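You operate a simulated robot arm through the tools that you are given. There is no shell and no other tool. Be economical: measure what you need, move in short steps, check, and stop when the job is done.

The job below is to be done with a simulated robot arm. You get a single attempt, and the scene is never put back.

JOB
On the top of the fixture bench, make the vent cap and the ticket block change places.

The check looks at the end state, three seconds after you hand in, the way a careful person would. Anything else that was tipped, shoved, dropped, spilled or broken makes it a failure.

ROBOT AND FRAMES
A 7-joint arm with a two-finger parallel gripper, fixed in place. Base frame: the origin is at the foot of the arm, x ahead of it, y to its left, z up; the work surface is at about z = 0. Readings come in m, degrees, newtons and seconds.
With the tool pointing down near the work surface it reaches from about 0.24 to 0.62 m from the base axis. Its first joint turns from -66.0 to 66.0 degrees. Payload 2.6 kg.
The TCP is the grasp point between the finger pads, 0.03 m short of the fingertips. In the tool frame z runs along the fingers and y along their closing line. Largest opening 0.094 m; finger width 0.028, thickness 0.01; the body of the gripper, 0.05 by 0.096 m, starts 0.055 m behind the TCP.
Orientation is that of the tool frame in the base frame, as a unit quaternion [x, y, z, w]. With the fingers straight down and closing along the base's y, the tool's x points along the base's -x, its y along +y and its z along -z.

CONTROLS
- The arm moves only by the tool step_arm. Its argument "deltas" is text: rows parted by semicolons, each of 7 numbers parted by spaces: the gripper command, from -1 (shut) to 1 (fully open), values between in proportion, then the shift along the base's x, y, z in m, then the turn, a rotation vector about the base's x, y, z in degrees. In form: gripper x y z rx ry rz; .... A call has 1 to 20 rows; each row is the pose to reach, as a shift and turn from the pose commanded when the call began. Rows are played at 5 a second. More than 0.05 m and 8.6 degrees between two rows, or a gripper value outside its range, and nothing of the call is played. Where a pose cannot be reached the arm comes as near as it can. A force on the tool above 40 N (or 10 N above the force at the start of the call, whichever is more), or a blocked arm, ends the call early, and 0.2 s more pass. The fingers move at their own pace (about 0.072 m/s each) and stop on an object; they squeeze with about 43 N. The grip force told is the motor's: it shows also when the fingers shut on nothing. Time passes only in rows, and 0.2 s behind the last, so rows that repeat a pose let the fingers close. The reply holds the time, the measured pose of the TCP, the force on the tool along the base axes, the opening and the grip force, in the units named above and with some noise.
- Cameras (640 x 400 px; columns grow to the right, rows downward): "scene" is fixed at [0.0207, 0.4226, 0.5598]; the picture's right is [-0.87, -0.49, 0.00], its down [-0.29, 0.52, -0.80] and it looks along [0.39, -0.70, -0.60] (base axes); focal length 313 px, centre (320, 200). "wrist" rides on the gripper at [-0.037, 0, -0.058] in the tool frame; the picture's right is [0.00, -1.00, 0.00], its down [0.97, 0.00, -0.24] and it looks along [0.24, 0.00, 0.97] (tool axes); focal length 218 px, centre (320, 200).
- get_image(camera): a new picture of that camera. No time passes.
- measure_at(camera, pixels): for up to 12 pixels [column, row] of the newest picture of that camera ("zoom" is the newest enlarged one), the place [x, y, z] in the base frame of the surface seen there, good to about 0.002 m. No time passes.
- inspect(camera, box): a new picture of the part [left, top, right, bottom] of that camera's present view, enlarged. No time passes.
- sign_off(): hands the job in; it is judged then, once.

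Work in short steps. Measure before you move; look again where a grasp or a placing could have gone wrong, and mend it. You have 80 turns and 46 pictures in all, those below and enlarged ones among them. Open the gripper and draw the arm clear of the work before you hand the job in, unless the task says otherwise; then end with one line.

The tools are called as name(argument=value, ...) on one line, values as JSON. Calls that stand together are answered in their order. step_arm: Moves the arm, as the interface text tells. Its arguments: {"type":"object","properties":{"deltas":{"type":"string"}},"required":["deltas"]} The other tools are called the same way: get_image (camera) takes a picture; measure_at (camera, pixels) gives the place of the surface under pixels of a picture; inspect (camera, box) takes an enlarged picture of a part of a camera's view; sign_off () hands the job in.

At the start:

```text
time_s: 0.0
eef_pos: [0.3439, 0.0971, 0.2645]
orientation: [0.0, 1.0, 0.0, 0.0]
ft_force: [-0.8, 0.4, 0.0]
grip_width: 0.0941
gripper_force: 0.1
```

scene: 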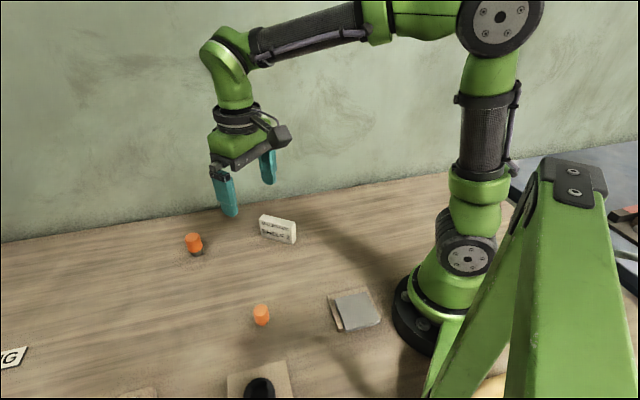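
wrist: 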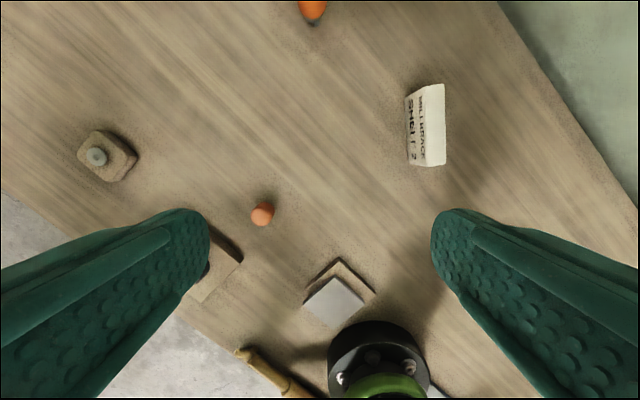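

The views show several objects, a sign at (278,228) and a partial label at (12,357). I'll enlarge the scene to identify things.

inspect(camera="scene", box=[160, 190, 400, 400])

inspect(camera="scene", box=[0, 300, 200, 400])

inspect(camera="wrist", box=[60, 60, 460, 400])

```text
1.90 times, centred on (280, 295) of scene
```

zoom: 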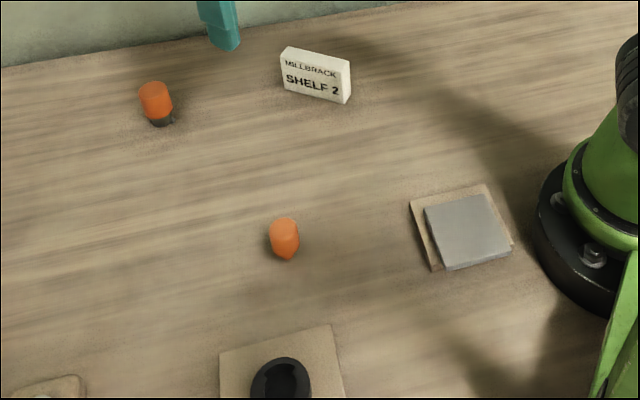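

```text
3.20 times, centred on (100, 350) of scene
```

zoom: 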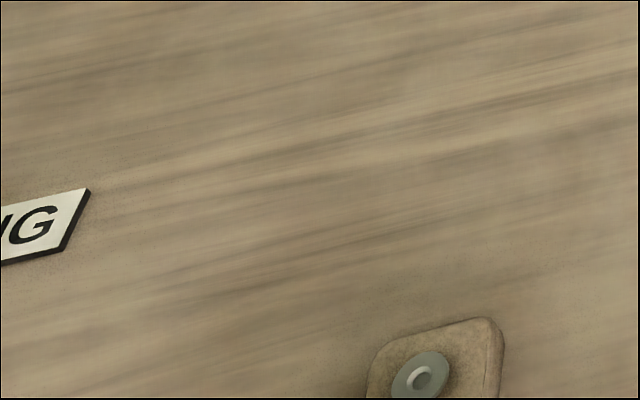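

```text
1.18 times, centred on (260, 230) of wrist
```

zoom: 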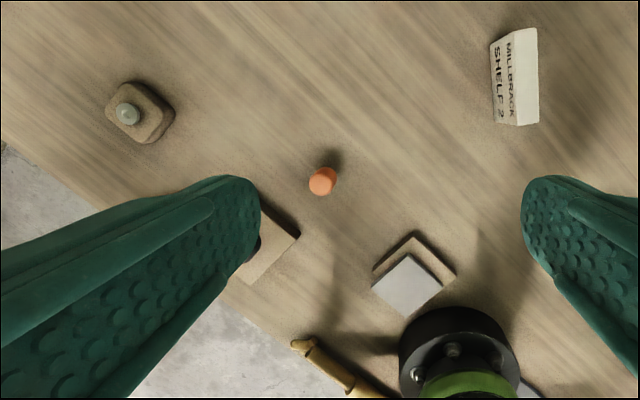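

I'll measure the objects that are visible so far.

measure_at(camera="scene", pixels=[[194, 238], [197, 252], [261, 310], [278, 229], [358, 310], [337, 318], [258, 388], [285, 378], [12, 357], [137, 393], [500, 380], [261, 322]])

measure_at(camera="wrist", pixels=[[97, 156], [120, 165], [262, 213], [313, 8], [333, 300], [345, 265], [220, 280], [436, 125], [265, 370], [30, 240], [60, 60], [245, 355]])

```text
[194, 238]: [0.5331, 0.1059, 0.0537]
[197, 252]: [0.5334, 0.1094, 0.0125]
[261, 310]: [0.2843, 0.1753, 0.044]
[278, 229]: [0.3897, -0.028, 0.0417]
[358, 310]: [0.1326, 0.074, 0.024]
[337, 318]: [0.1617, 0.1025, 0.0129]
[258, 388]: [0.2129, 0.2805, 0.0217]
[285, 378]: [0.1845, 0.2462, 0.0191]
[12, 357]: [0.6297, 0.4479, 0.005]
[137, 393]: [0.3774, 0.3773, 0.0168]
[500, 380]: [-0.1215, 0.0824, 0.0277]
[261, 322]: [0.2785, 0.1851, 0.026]
```

```text
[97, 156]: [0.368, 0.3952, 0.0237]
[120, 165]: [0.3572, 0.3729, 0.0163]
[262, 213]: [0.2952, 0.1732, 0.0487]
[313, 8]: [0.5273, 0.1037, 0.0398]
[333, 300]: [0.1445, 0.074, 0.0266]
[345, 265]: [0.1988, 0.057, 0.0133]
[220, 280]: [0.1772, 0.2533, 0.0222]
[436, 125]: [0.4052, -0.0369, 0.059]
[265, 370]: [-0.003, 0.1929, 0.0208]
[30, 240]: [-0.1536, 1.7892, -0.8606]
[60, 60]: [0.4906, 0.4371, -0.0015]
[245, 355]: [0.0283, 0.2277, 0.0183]
```

No clear vent cap or ticket block yet. I'll raise the arm and move it over the left side to see the whole bench.

step_arm(deltas="1 0 0.02 0.04 0 0 0; 1 0 0.05 0.08 0 0 0; 1 0 0.09 0.11 0 0 0; 1 0.01 0.13 0.14 0 0 0; 1 0.02 0.17 0.16 0 0 0; 1 0.03 0.2 0.18 0 0 0; 1 0.03 0.2 0.18 0 0 0")

get_image(camera="wrist")

get_image(camera="scene")

```text
refused: row 4 steps farther than a row can; nothing moved
```

```text
40 pictures are left
```

wrist: 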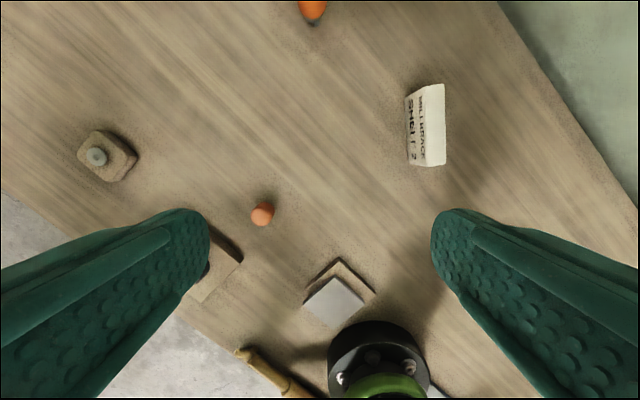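

```text
39 pictures are left
```

scene: 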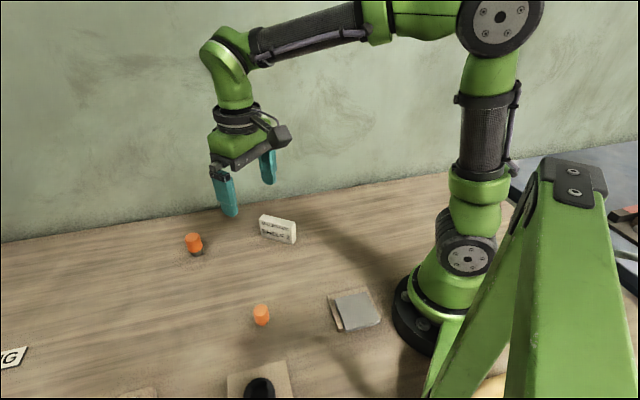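

That call was refused because its steps were too large, so I'll repeat it with smaller ones.

step_arm(deltas="1 0 0.02 0.03 0 0 0; 1 0 0.045 0.06 0 0 0; 1 0 0.07 0.09 0 0 0; 1 0.01 0.1 0.12 0 0 0; 1 0.02 0.13 0.14 0 0 0; 1 0.03 0.16 0.16 0 0 0; 1 0.03 0.19 0.18 0 0 0; 1 0.03 0.2 0.18 0 0 0")

get_image(camera="wrist")

```text
time_s: 1.8
eef_pos: [0.3679, 0.2706, 0.4287]
orientation: [0.0, 1.0, 0.001, 0.001]
ft_force: [-0.5, -0.5, 0.6]
grip_width: 0.0939
gripper_force: 0.0
out of reach, approached as far as the arm can: row 7, 8
```

```text
38 pictures are left
```

wrist: 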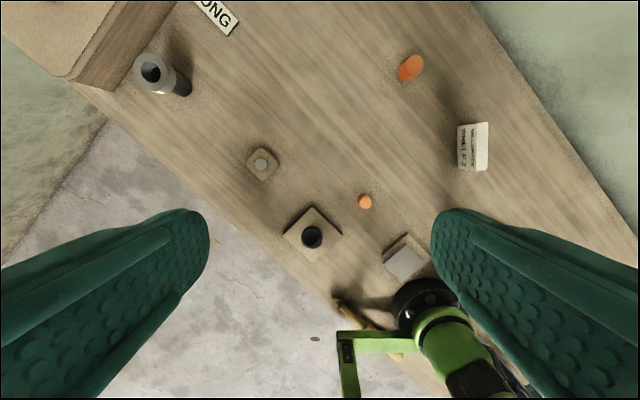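

There's a raised structure at upper left, (60,40), and more of the label at (218,15). I'll tilt the camera outward to see more in +x and +y.

step_arm(deltas="1 0 0 -0.01 0 -7 0; 1 0 0 -0.02 3 -14 0; 1 0 0 -0.03 6 -21 0; 1 0 0 -0.03 9 -28 0; 1 0 0 -0.03 12 -34 0; 1 0 0 -0.03 12 -34 0")

get_image(camera="wrist")

```text
time_s: 3.2
eef_pos: [0.3674, 0.2701, 0.3978]
orientation: [-0.001, 0.951, 0.104, 0.292]
ft_force: [-0.7, -0.5, -0.2]
grip_width: 0.094
gripper_force: 0.1
```

```text
37 pictures are left
```

wrist: 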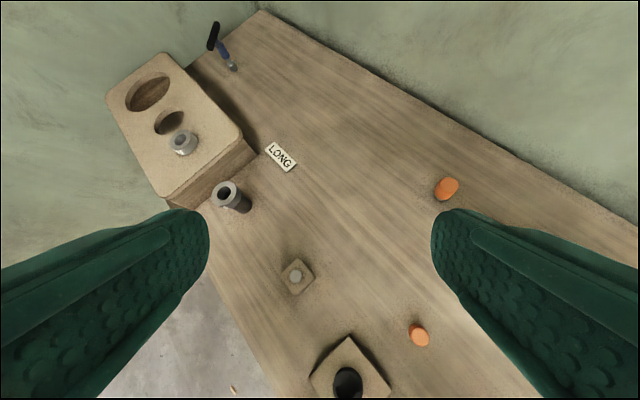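

Now I'll enlarge the individual objects to identify them.

inspect(camera="wrist", box=[90, 10, 330, 220])

inspect(camera="wrist", box=[260, 230, 460, 400])

inspect(camera="scene", box=[170, 200, 310, 340])

inspect(camera="scene", box=[220, 280, 400, 400])

```text
1.90 times, centred on (210, 115) of wrist
```

zoom: 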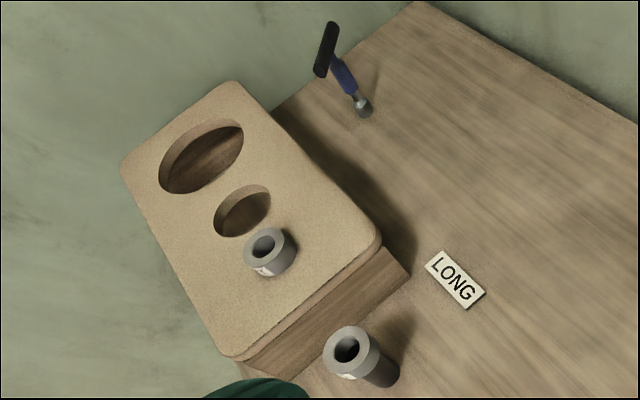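

```text
2.35 times, centred on (360, 315) of wrist
```

zoom: 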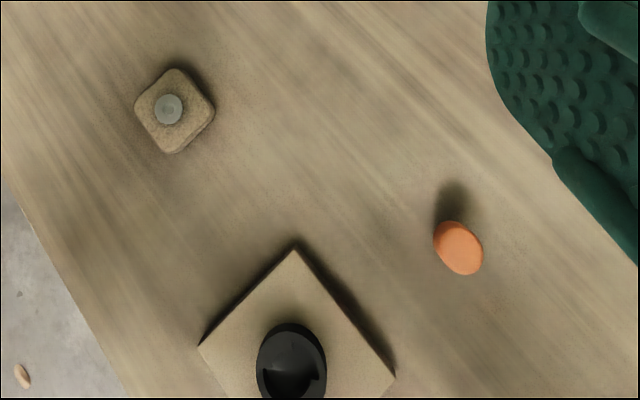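

```text
2.86 times, centred on (240, 270) of scene
```

zoom: 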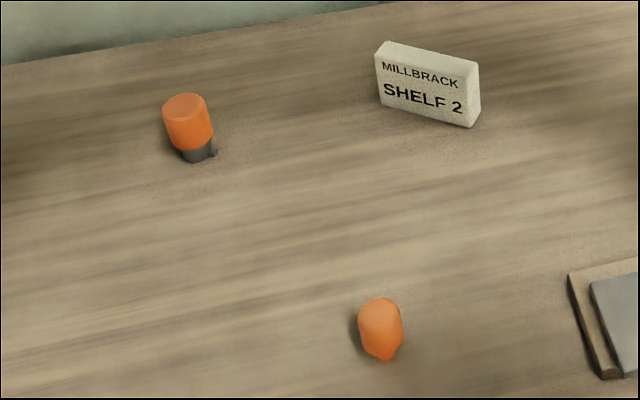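

```text
3.33 times, centred on (310, 340) of scene
```

zoom: 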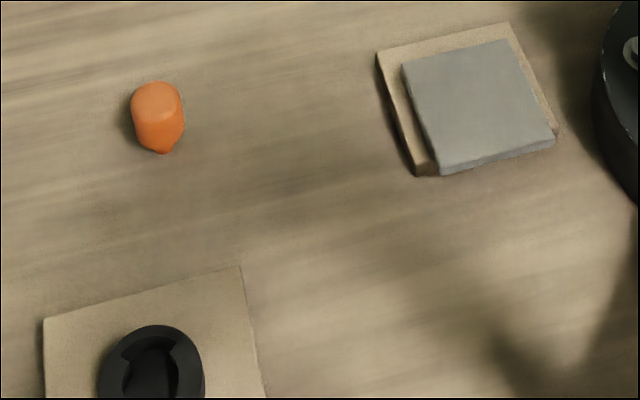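

The sign block "MILLBRACK SHELF 2" is probably the ticket block. For the vent cap I need closer looks at the black piece on the board and the orange ones, so I'll level the tool and go over the board.

step_arm(deltas="1 -0.01 0 -0.03 -2 7 0; 1 -0.03 0 -0.06 -5 14 0; 1 -0.05 0 -0.09 -8 21 0; 1 -0.07 0 -0.12 -11 28 0; 1 -0.09 0 -0.15 -12 34 0; 1 -0.1 0 -0.17 -12 34 0; 1 -0.1 0 -0.17 -12 34 0")

get_image(camera="wrist")

```text
time_s: 4.8
eef_pos: [0.2676, 0.2714, 0.2271]
orientation: [0.0, 1.0, 0.0, 0.0]
ft_force: [0.7, -0.7, 0.6]
grip_width: 0.0942
gripper_force: 0.1
```

```text
32 pictures are left
```

wrist: 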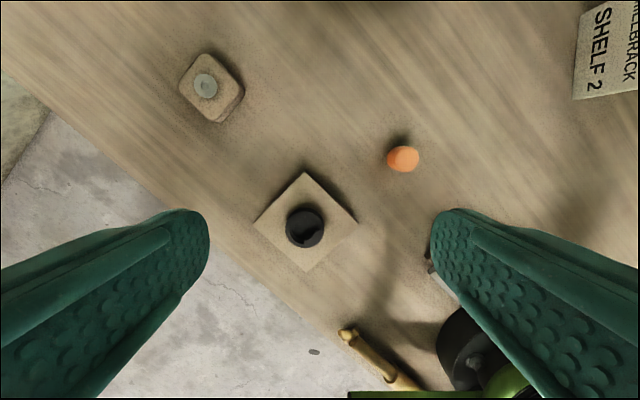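

inspect(camera="wrist", box=[240, 160, 370, 280])

inspect(camera="wrist", box=[160, 30, 440, 190])

inspect(camera="scene", box=[170, 215, 230, 265])

```text
3.33 times, centred on (305, 220) of wrist
```

zoom: 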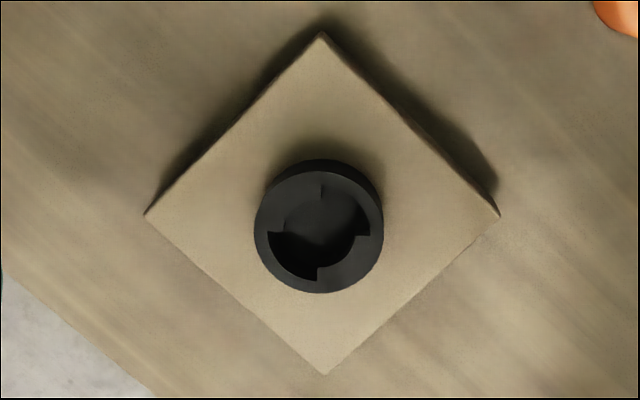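

```text
2.29 times, centred on (300, 110) of wrist
```

zoom: 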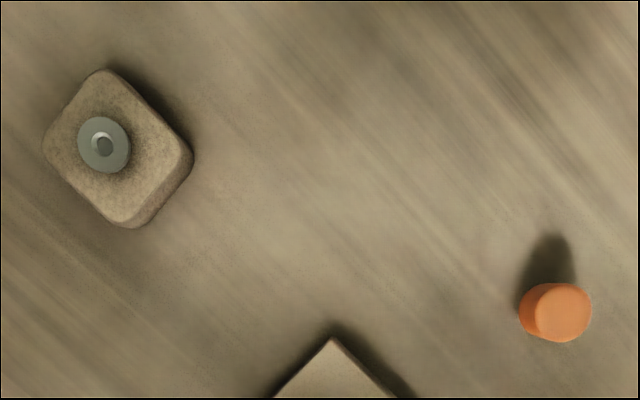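

```text
8.00 times, centred on (200, 240) of scene
```

zoom: 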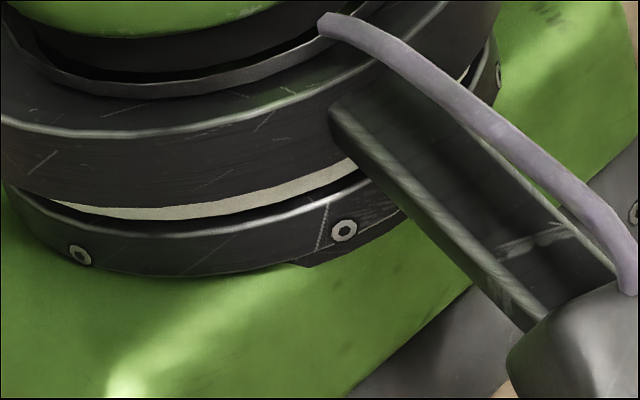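

The black part is a bayonet socket on its board. I'll compare the two orange pieces, starting with the nearer one from the scene camera.

inspect(camera="scene", box=[235, 290, 291, 330])

step_arm(deltas="1 0.03 -0.03 0 0 0 0; 1 0.07 -0.06 0 0 0 0; 1 0.11 -0.09 0 0 0 0; 1 0.15 -0.11 0 0 0 0; 1 0.19 -0.13 -0.02 0 0 0; 1 0.23 -0.15 -0.04 0 0 0; 1 0.23 -0.165 -0.06 0 0 0; 1 0.23 -0.165 -0.06 0 0 0")

get_image(camera="wrist")

```text
10.00 times, centred on (263, 310) of scene
```

zoom: 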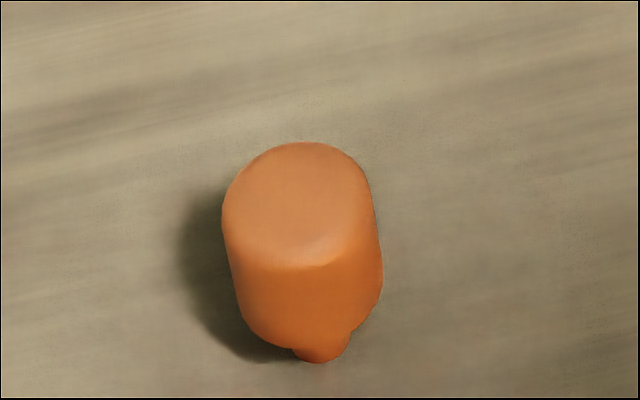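

```text
time_s: 6.6
eef_pos: [0.4976, 0.1057, 0.1676]
orientation: [0.001, 1.0, 0.0, -0.001]
ft_force: [-0.6, 0.4, 0.2]
grip_width: 0.0939
gripper_force: 0.0
```

```text
27 pictures are left
```

wrist: 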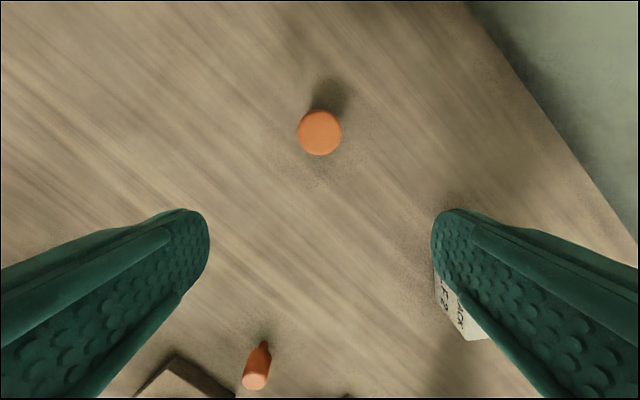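

I'll zoom on both orange pieces from here.

inspect(camera="wrist", box=[220, 330, 300, 400])

inspect(camera="wrist", box=[280, 90, 360, 170])

inspect(camera="scene", box=[165, 215, 245, 265])

measure_at(camera="wrist", pixels=[[256, 378], [262, 350], [264, 343], [319, 134], [298, 134], [341, 134], [319, 112], [319, 155]])

```text
5.71 times, centred on (260, 365) of wrist
```

zoom: 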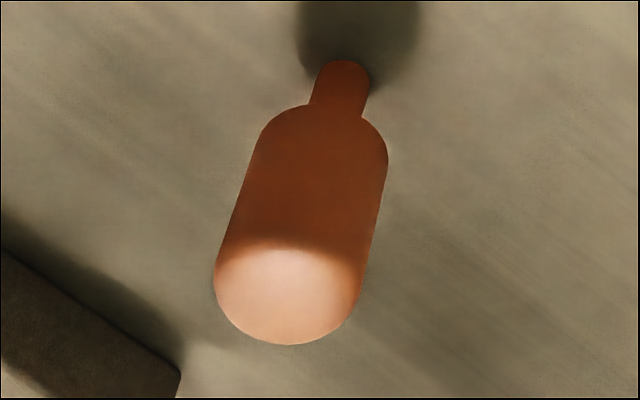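

```text
5.00 times, centred on (320, 130) of wrist
```

zoom: 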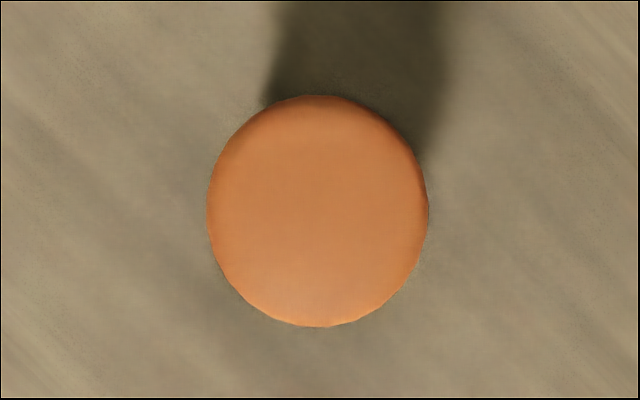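

```text
8.00 times, centred on (205, 240) of scene
```

zoom: 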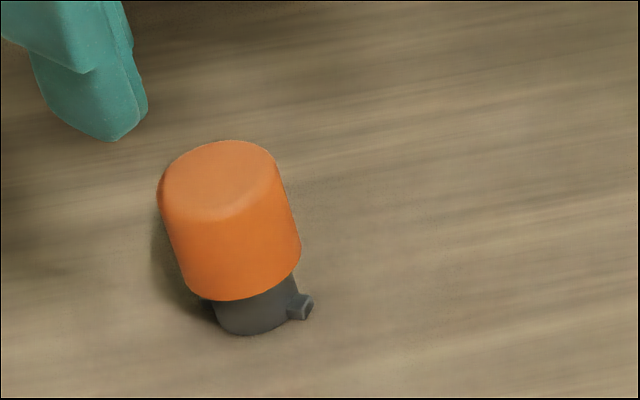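

```text
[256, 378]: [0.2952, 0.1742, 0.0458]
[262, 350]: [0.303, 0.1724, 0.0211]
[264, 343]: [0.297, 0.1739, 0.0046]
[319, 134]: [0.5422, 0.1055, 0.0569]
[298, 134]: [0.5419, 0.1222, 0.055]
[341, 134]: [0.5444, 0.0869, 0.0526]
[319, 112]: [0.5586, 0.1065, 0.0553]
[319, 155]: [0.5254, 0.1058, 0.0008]
```

The far orange piece at (0.54,0.106) is a lugged bayonet cap with a dark neck, so that's the vent cap. The other orange piece is a pin with a thin stem. The "MILLBRACK SHELF 2" ticket is the ticket block, so next I go over it to measure its pose.

step_arm(deltas="1 -0.02 -0.03 0.02 0 0 0; 1 -0.05 -0.06 0.02 0 0 0; 1 -0.08 -0.09 0.02 0 0 0; 1 -0.11 -0.12 0.02 0 0 0; 1 -0.118 -0.135 0.02 0 0 0; 1 -0.118 -0.135 0.02 0 0 0")

get_image(camera="wrist")

inspect(camera="scene", box=[160, 205, 320, 305])

```text
time_s: 8.0
eef_pos: [0.379, -0.0289, 0.1892]
orientation: [0.0, 1.0, 0.0, 0.0]
ft_force: [-0.2, 0.1, 0.2]
grip_width: 0.094
gripper_force: 0.1
```

```text
23 pictures are left
```

wrist: 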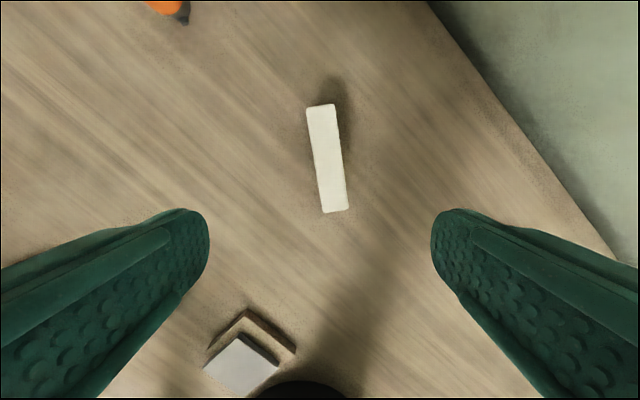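

```text
4.00 times, centred on (240, 255) of scene
```

zoom: 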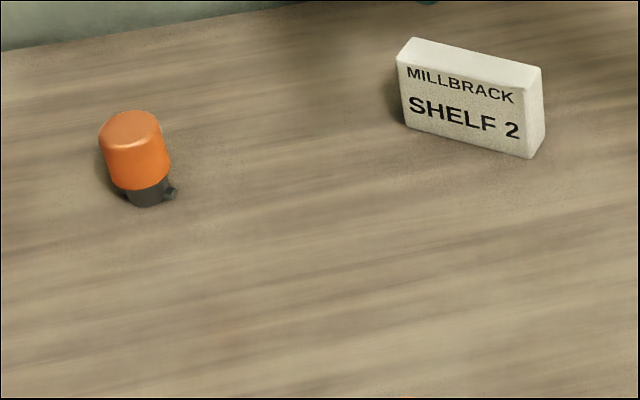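

measure_at(camera="wrist", pixels=[[309, 109], [333, 106], [324, 209], [344, 207], [326, 158], [340, 158], [312, 158]])

measure_at(camera="zoom", pixels=[[402, 60], [533, 88], [412, 43], [540, 72], [405, 120], [530, 155], [128, 125], [135, 175], [148, 203]])

```text
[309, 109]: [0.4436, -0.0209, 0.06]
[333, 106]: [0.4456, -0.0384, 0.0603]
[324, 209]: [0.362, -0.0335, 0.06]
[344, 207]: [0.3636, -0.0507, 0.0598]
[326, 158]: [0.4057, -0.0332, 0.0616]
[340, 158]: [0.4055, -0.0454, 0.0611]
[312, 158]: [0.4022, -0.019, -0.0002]
```

```text
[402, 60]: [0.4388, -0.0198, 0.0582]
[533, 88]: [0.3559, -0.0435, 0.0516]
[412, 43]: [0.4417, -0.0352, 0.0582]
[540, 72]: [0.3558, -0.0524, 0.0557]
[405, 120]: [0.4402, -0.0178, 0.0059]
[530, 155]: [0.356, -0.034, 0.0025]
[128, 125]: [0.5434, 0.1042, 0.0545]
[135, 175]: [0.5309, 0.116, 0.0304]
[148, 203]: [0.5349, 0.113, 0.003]
```

The block is centred at (0.4037,-0.036) with yaw of about +8.7° and its top at z 0.061. The cap is centred at (0.5405,0.1045). I'll go above the cap and check before descending.

step_arm(deltas="1 0.03 0.025 0 0 0 0; 1 0.065 0.05 0 0 0 0; 1 0.1 0.08 0 0 0 0; 1 0.13 0.11 0 0 0 0; 1 0.1615 0.1334 -0.01 0 0 0; 1 0.1615 0.1334 -0.04 0 0 0; 1 0.1615 0.1334 -0.08 0 0 0; 1 0.1615 0.1334 -0.08 0 0 0")

get_image(camera="wrist")

```text
time_s: 9.8
eef_pos: [0.5405, 0.1042, 0.1091]
orientation: [0.001, 1.0, 0.0, 0.0]
ft_force: [0.9, 0.5, 0.5]
grip_width: 0.094
gripper_force: 0.2
```

```text
21 pictures are left
```

wrist: 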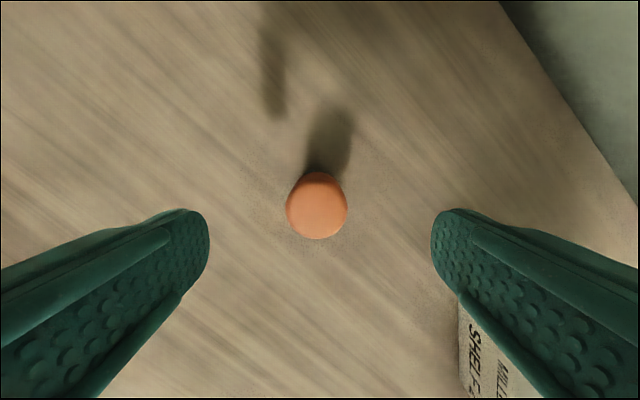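

The cap is at (317,207) between the fingers. I'll confirm its centre.

measure_at(camera="wrist", pixels=[[317, 207], [290, 207], [345, 207], [317, 184], [317, 236]])

```text
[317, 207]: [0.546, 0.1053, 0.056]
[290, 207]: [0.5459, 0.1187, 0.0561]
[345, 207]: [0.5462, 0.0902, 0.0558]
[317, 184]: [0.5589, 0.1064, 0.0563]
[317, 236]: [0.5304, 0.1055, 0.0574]
```

The centre is about (0.543,0.105). I shift slightly, descend to z≈0.042 and close the gripper.

step_arm(deltas="1 0.0025 0.0005 -0.025 0 0 0; 1 0.0025 0.0005 -0.05 0 0 0; 1 0.0025 0.0005 -0.067 0 0 0; 0.2 0.0025 0.0005 -0.067 0 0 0; -0.3 0.0025 0.0005 -0.067 0 0 0; -1 0.0025 0.0005 -0.067 0 0 0; -1 0.0025 0.0005 -0.067 0 0 0; -1 0.0025 0.0005 -0.067 0 0 0")

```text
time_s: 11.6
eef_pos: [0.5446, 0.1042, 0.0413]
orientation: [0.001, 1.0, 0.0, -0.001]
ft_force: [0.7, -0.3, -0.5]
grip_width: 0.0325
gripper_force: 42.9
```

I have the cap at 32.5 mm. I lift it and set it down at the clear spot around (0.42,0.14).

step_arm(deltas="-1 0 0 0.03 0 0 0; -1 0 0 0.06 0 0 0; -1 -0.03 0.01 0.06 0 0 0; -1 -0.06 0.018 0.06 0 0 0; -1 -0.09 0.026 0.06 0 0 0; -1 -0.1245 0.036 0.06 0 0 0; -1 -0.1245 0.036 0.04 0 0 0; -1 -0.1245 0.036 0.02 0 0 0; -1 -0.1245 0.036 0.007 0 0 0; -1 -0.1245 0.036 0.0005 0 0 0; -1 -0.1245 0.036 0.0005 0 0 0")

get_image(camera="scene")

```text
time_s: 14.0
eef_pos: [0.4198, 0.1427, 0.0414]
orientation: [0.0, 1.0, 0.0, -0.001]
ft_force: [-0.3, 0.0, 0.9]
grip_width: 0.0327
gripper_force: 42.8
```

```text
20 pictures are left
```

scene: 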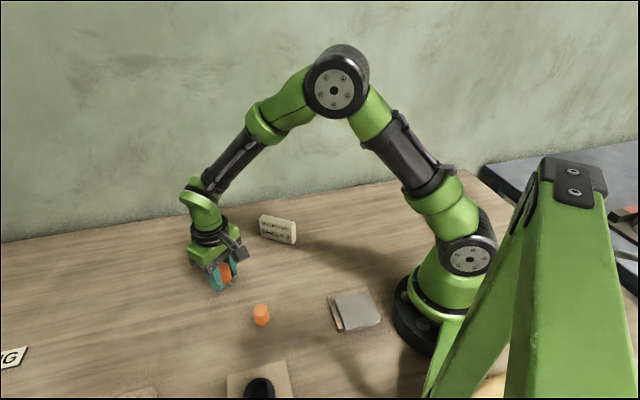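

The cap is at the temporary spot. I release it and rise.

step_arm(deltas="-0.2 0 0 0 0 0 0; 0.4 0 0 0 0 0 0; 0.4 0 0 0 0 0 0; 0.4 0 0 0.03 0 0 0; 0.4 0 0 0.07 0 0 0; 0.4 0 0 0.11 0 0 0; 0.4 0 0 0.13 0 0 0; 0.4 0 0 0.13 0 0 0")

inspect(camera="scene", box=[160, 205, 320, 305])

```text
time_s: 15.8
eef_pos: [0.4178, 0.1422, 0.1732]
orientation: [0.0, 1.0, 0.0, 0.001]
ft_force: [-0.6, 0.4, 0.5]
grip_width: 0.0658
gripper_force: 0.0
```

```text
4.00 times, centred on (240, 255) of scene
```

zoom: 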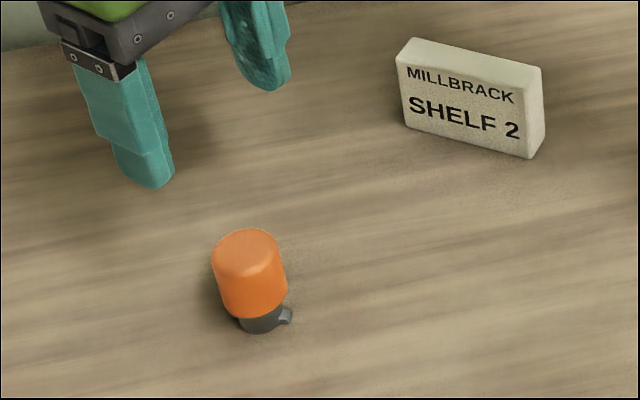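

The cap stands upright. Next I go above the block with +8.6° of yaw and the fingers closing across its thickness.

step_arm(deltas="0.4 0 -0.04 0 0 0 2; 0.4 -0.005 -0.08 0 0 0 4; 0.4 -0.01 -0.12 0 0 0 6; 0.4 -0.015 -0.16 0 0 0 8; 0.4 -0.015 -0.1777 -0.02 0 0 8.6; 0.4 -0.015 -0.1777 -0.05 0 0 8.6; 0.4 -0.015 -0.1777 -0.05 0 0 8.6")

get_image(camera="wrist")

```text
time_s: 17.4
eef_pos: [0.4052, -0.0371, 0.1211]
orientation: [-0.076, 0.997, 0.0, 0.0]
ft_force: [-0.8, 0.4, 0.3]
grip_width: 0.0661
gripper_force: 0.1
```

```text
18 pictures are left
```

wrist: 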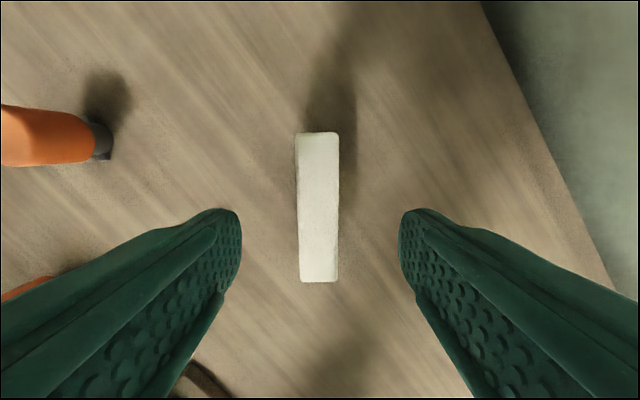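

The block is aligned with the fingers. I re-measure its corners, then descend.

measure_at(camera="wrist", pixels=[[299, 136], [335, 136], [301, 279], [335, 279], [318, 205]])

step_arm(deltas="0.4 0 0 -0.03 0 0 0; 0.4 0 0 -0.06 0 0 0; 0.4 0 0 -0.083 0 0 0; 0.4 0 0 -0.083 0 0 0; -0.2 0 0 -0.083 0 0 0; -0.6 0 0 -0.083 0 0 0; -1 0 0 -0.083 0 0 0; -1 0 0 -0.083 0 0 0")

```text
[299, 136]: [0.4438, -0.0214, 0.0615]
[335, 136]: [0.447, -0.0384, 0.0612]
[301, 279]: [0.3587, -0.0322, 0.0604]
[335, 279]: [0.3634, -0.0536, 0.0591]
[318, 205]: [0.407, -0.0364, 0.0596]
```

```text
time_s: 19.2
eef_pos: [0.4034, -0.0368, 0.0374]
orientation: [-0.075, 0.997, 0.0, 0.0]
ft_force: [-0.7, 0.5, -0.1]
grip_width: 0.0275
gripper_force: 42.5
```

The fingers hold the block at 27.5 mm with full squeeze. I'll lift a little and verify the hold.

step_arm(deltas="-1 0 0 0.02 0 0 0; -1 0 0 0.045 0 0 0; -1 0 0 0.07 0 0 0; -1 0 0 0.07 0 0 0")

get_image(camera="wrist")

inspect(camera="scene", box=[160, 185, 320, 305])

```text
time_s: 20.2
eef_pos: [0.4033, -0.038, 0.1095]
orientation: [-0.075, 0.997, 0.0, 0.001]
ft_force: [0.2, 0.5, -1.1]
grip_width: 0.0274
gripper_force: 43.1
```

```text
17 pictures are left
```

wrist: 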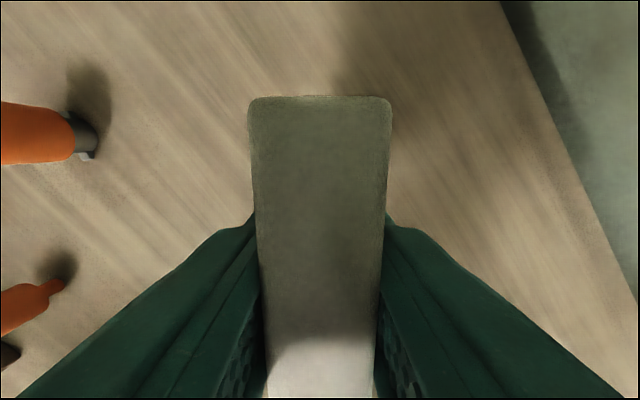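

```text
3.33 times, centred on (240, 245) of scene
```

zoom: 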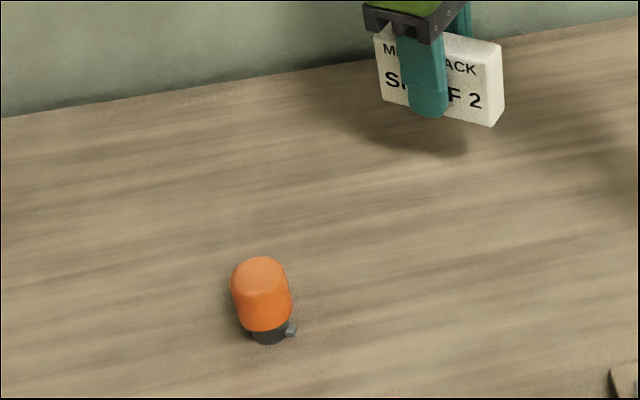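

The block is held level. I carry it to (0.543,0.105) and stop just above the surface.

step_arm(deltas="-1 0.03 0.01 0 0 0 0; -1 0.06 0.03 0 0 0 0; -1 0.09 0.05 0 0 0 0; -1 0.12 0.08 0 0 0 0; -1 0.1397 0.11 0 0 0 0; -1 0.1397 0.142 0 0 0 0; -1 0.1397 0.142 -0.03 0 0 0; -1 0.1397 0.142 -0.055 0 0 0; -1 0.1397 0.142 -0.065 0 0 0; -1 0.1397 0.142 -0.065 0 0 0")

inspect(camera="scene", box=[130, 185, 290, 305])

```text
time_s: 22.4
eef_pos: [0.5429, 0.1051, 0.0434]
orientation: [-0.075, 0.997, 0.0, 0.0]
ft_force: [1.0, 0.3, -1.6]
grip_width: 0.0276
gripper_force: 43.1
```

```text
3.33 times, centred on (210, 245) of scene
```

zoom: 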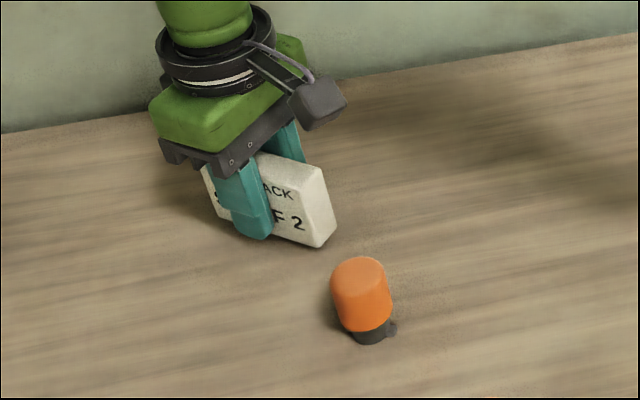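

It's in position about 5 mm up. I lower the last bit, release, and rise straight up.

step_arm(deltas="-1 0 0 -0.003 0 0 0; -1 0 0 -0.0053 0 0 0; -1 0 0 -0.0053 0 0 0; -0.3 0 0 -0.0053 0 0 0; 0.2 0 0 -0.0053 0 0 0; 0.4 0 0 -0.0053 0 0 0; 0.4 0 0 0.02 0 0 0; 0.4 0 0 0.06 0 0 0; 0.4 0 0 0.1 0 0 0; 0.4 0 0 0.13 0 0 0; 0.4 0 0 0.13 0 0 0")

inspect(camera="scene", box=[130, 185, 290, 305])

get_image(camera="wrist")

```text
time_s: 24.8
eef_pos: [0.544, 0.1071, 0.1735]
orientation: [-0.075, 0.997, -0.001, 0.0]
ft_force: [0.4, 0.5, 1.0]
grip_width: 0.0658
gripper_force: 0.1
```

```text
3.33 times, centred on (210, 245) of scene
```

zoom: 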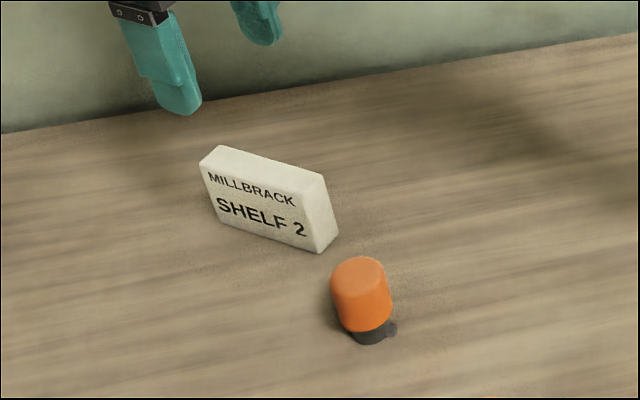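

```text
13 pictures are left
```

wrist: 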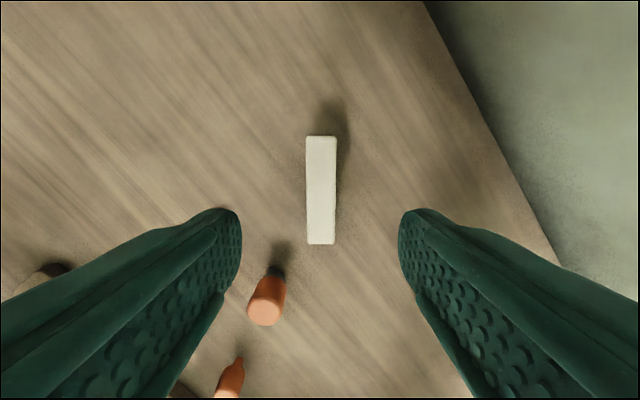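

The block stands well. I return the yaw, go over the cap at (0.4195,0.142) and check.

step_arm(deltas="0.4 -0.03 0.01 0 0 0 -2; 0.4 -0.06 0.02 0 0 0 -4; 0.4 -0.09 0.03 0 0 0 -6; 0.4 -0.1235 0.0365 0 0 0 -8.6; 0.4 -0.1235 0.0365 -0.04 0 0 -8.6; 0.4 -0.1235 0.0365 -0.06 0 0 -8.6; 0.4 -0.1235 0.0365 -0.06 0 0 -8.6")

get_image(camera="wrist")

measure_at(camera="wrist", pixels=[[317, 207], [290, 207], [345, 207]])

```text
time_s: 26.4
eef_pos: [0.4192, 0.1422, 0.1122]
orientation: [0.0, 1.0, 0.001, 0.001]
ft_force: [0.2, 0.0, 0.2]
grip_width: 0.0657
gripper_force: 0.1
```

```text
12 pictures are left
```

wrist: 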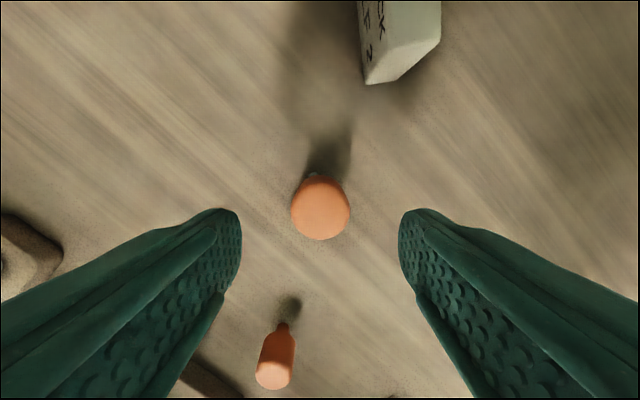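

```text
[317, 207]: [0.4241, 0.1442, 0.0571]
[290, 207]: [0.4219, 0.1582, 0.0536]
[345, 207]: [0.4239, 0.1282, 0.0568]
```

The cap is centred between the fingers. I descend and grip.

step_arm(deltas="0.4 0 0 -0.03 0 0 0; 0.4 0 0 -0.055 0 0 0; 0.4 0 0 -0.0705 0 0 0; 0.4 0 0 -0.0705 0 0 0; -0.2 0 0 -0.0705 0 0 0; -0.6 0 0 -0.0705 0 0 0; -1 0 0 -0.0705 0 0 0; -1 0 0 -0.0705 0 0 0")

```text
time_s: 28.2
eef_pos: [0.4205, 0.1425, 0.043]
orientation: [0.0, 1.0, 0.001, 0.0]
ft_force: [-1.2, -0.2, -0.4]
grip_width: 0.0325
gripper_force: 42.8
```

Gripped at 32.5 mm. I carry it to the block's old spot at (0.404,-0.036) and lower it to the same height.

step_arm(deltas="-1 0 0 0.03 0 0 0; -1 0 0 0.06 0 0 0; -1 -0.004 -0.04 0.06 0 0 0; -1 -0.008 -0.08 0.06 0 0 0; -1 -0.012 -0.12 0.06 0 0 0; -1 -0.016 -0.16 0.06 0 0 0; -1 -0.016 -0.178 0.05 0 0 0; -1 -0.016 -0.178 0.03 0 0 0; -1 -0.016 -0.178 0.01 0 0 0; -1 -0.016 -0.178 0.001 0 0 0; -1 -0.016 -0.178 0.0 0 0 0; -1 -0.016 -0.178 0.0 0 0 0")

inspect(camera="scene", box=[160, 185, 320, 305])

```text
time_s: 30.8
eef_pos: [0.4062, -0.0355, 0.0428]
orientation: [0.001, 1.0, 0.0, -0.001]
ft_force: [-4.1, 0.0, 11.5]
grip_width: 0.0326
gripper_force: 42.5
```

```text
3.33 times, centred on (240, 245) of scene
```

zoom: 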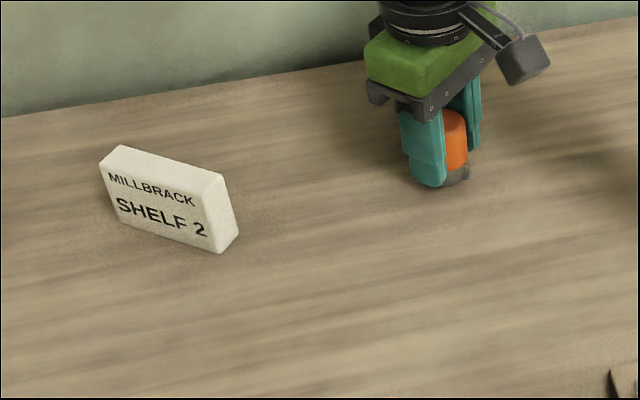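

The cap touches the surface with a light contact force of 11 N. I ease up 0.5 mm, release, and rise.

step_arm(deltas="-1 0 0 0.0005 0 0 0; -0.2 0 0 0.0005 0 0 0; 0.4 0 0 0.0005 0 0 0; 0.4 0 0 0.0005 0 0 0; 0.4 0 0 0.03 0 0 0; 0.4 0 0 0.07 0 0 0; 0.4 0 0 0.11 0 0 0; 0.4 0 0 0.15 0 0 0; 1 0 0 0.15 0 0 0")

inspect(camera="scene", box=[160, 185, 320, 305])

measure_at(camera="zoom", pixels=[[114, 155], [220, 185], [455, 115], [455, 145], [165, 165]])

get_image(camera="wrist")

```text
time_s: 32.8
eef_pos: [0.4044, -0.0352, 0.1919]
orientation: [0.0, 1.0, 0.0, 0.0]
ft_force: [-0.3, 1.2, 0.1]
grip_width: 0.0939
gripper_force: 0.0
```

```text
3.33 times, centred on (240, 245) of scene
```

zoom: 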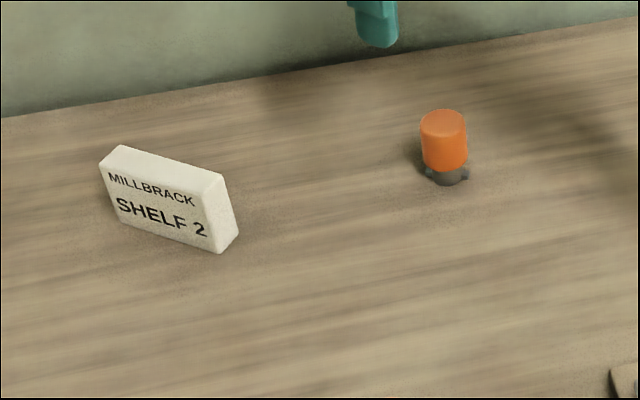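

```text
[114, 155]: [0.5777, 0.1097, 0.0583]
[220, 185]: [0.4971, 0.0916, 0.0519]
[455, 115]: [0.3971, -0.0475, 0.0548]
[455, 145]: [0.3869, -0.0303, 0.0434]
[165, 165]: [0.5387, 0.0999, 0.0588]
```

```text
9 pictures are left
```

wrist: 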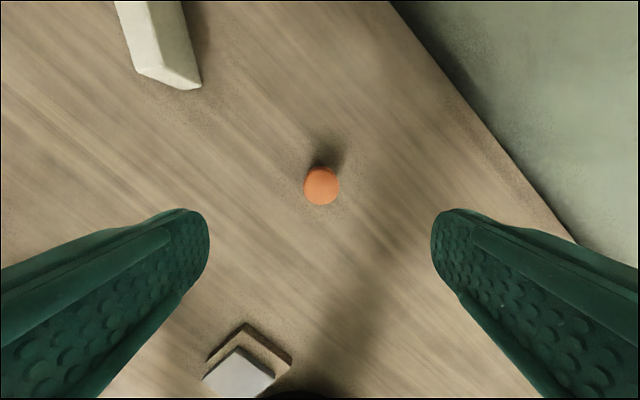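

Both stand upright on each other's former places. I withdraw the arm to its starting height, away from the pieces, and take a last look.

measure_at(camera="wrist", pixels=[[321, 186], [305, 186], [337, 186], [321, 202]])

step_arm(deltas="1 0 0 0.03 0 0 0; 1 -0.02 0.035 0.05 0 0 0; 1 -0.04 0.075 0.07 0 0 0; 1 -0.055 0.11 0.07 0 0 0; 1 -0.06 0.13 0.07 0 0 0; 1 -0.06 0.13 0.07 0 0 0")

get_image(camera="scene")

```text
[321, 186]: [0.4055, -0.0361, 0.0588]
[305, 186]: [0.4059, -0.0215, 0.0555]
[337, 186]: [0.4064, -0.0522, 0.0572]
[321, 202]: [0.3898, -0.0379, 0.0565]
```

```text
time_s: 34.2
eef_pos: [0.3418, 0.0939, 0.2627]
orientation: [-0.001, 1.0, 0.002, 0.0]
ft_force: [0.1, 0.3, -0.3]
grip_width: 0.0941
gripper_force: 0.1
```

```text
8 pictures are left
```

scene: 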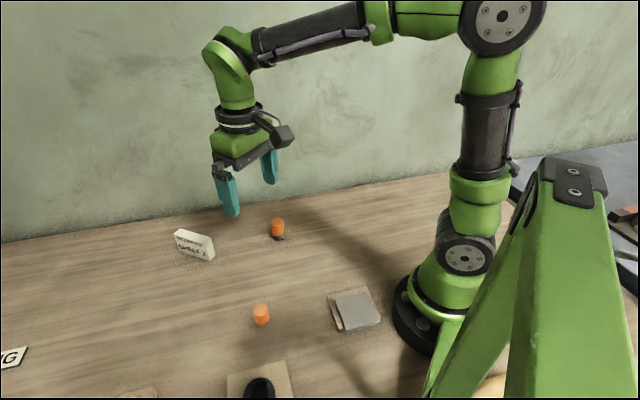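

The cap now measures (0.405,-0.036) and the block sits around (0.543,0.105). The rest of the bench looks undisturbed and the arm is clear, so I hand in.

sign_off()

```text
The job is handed in.
```

The swap is handed in: the vent cap (the orange bayonet cap) and the ticket block (the "MILLBRACK SHELF 2" sign) now stand upright in each other's places. Neither piece was labelled with its job name, so I identified both by their look.
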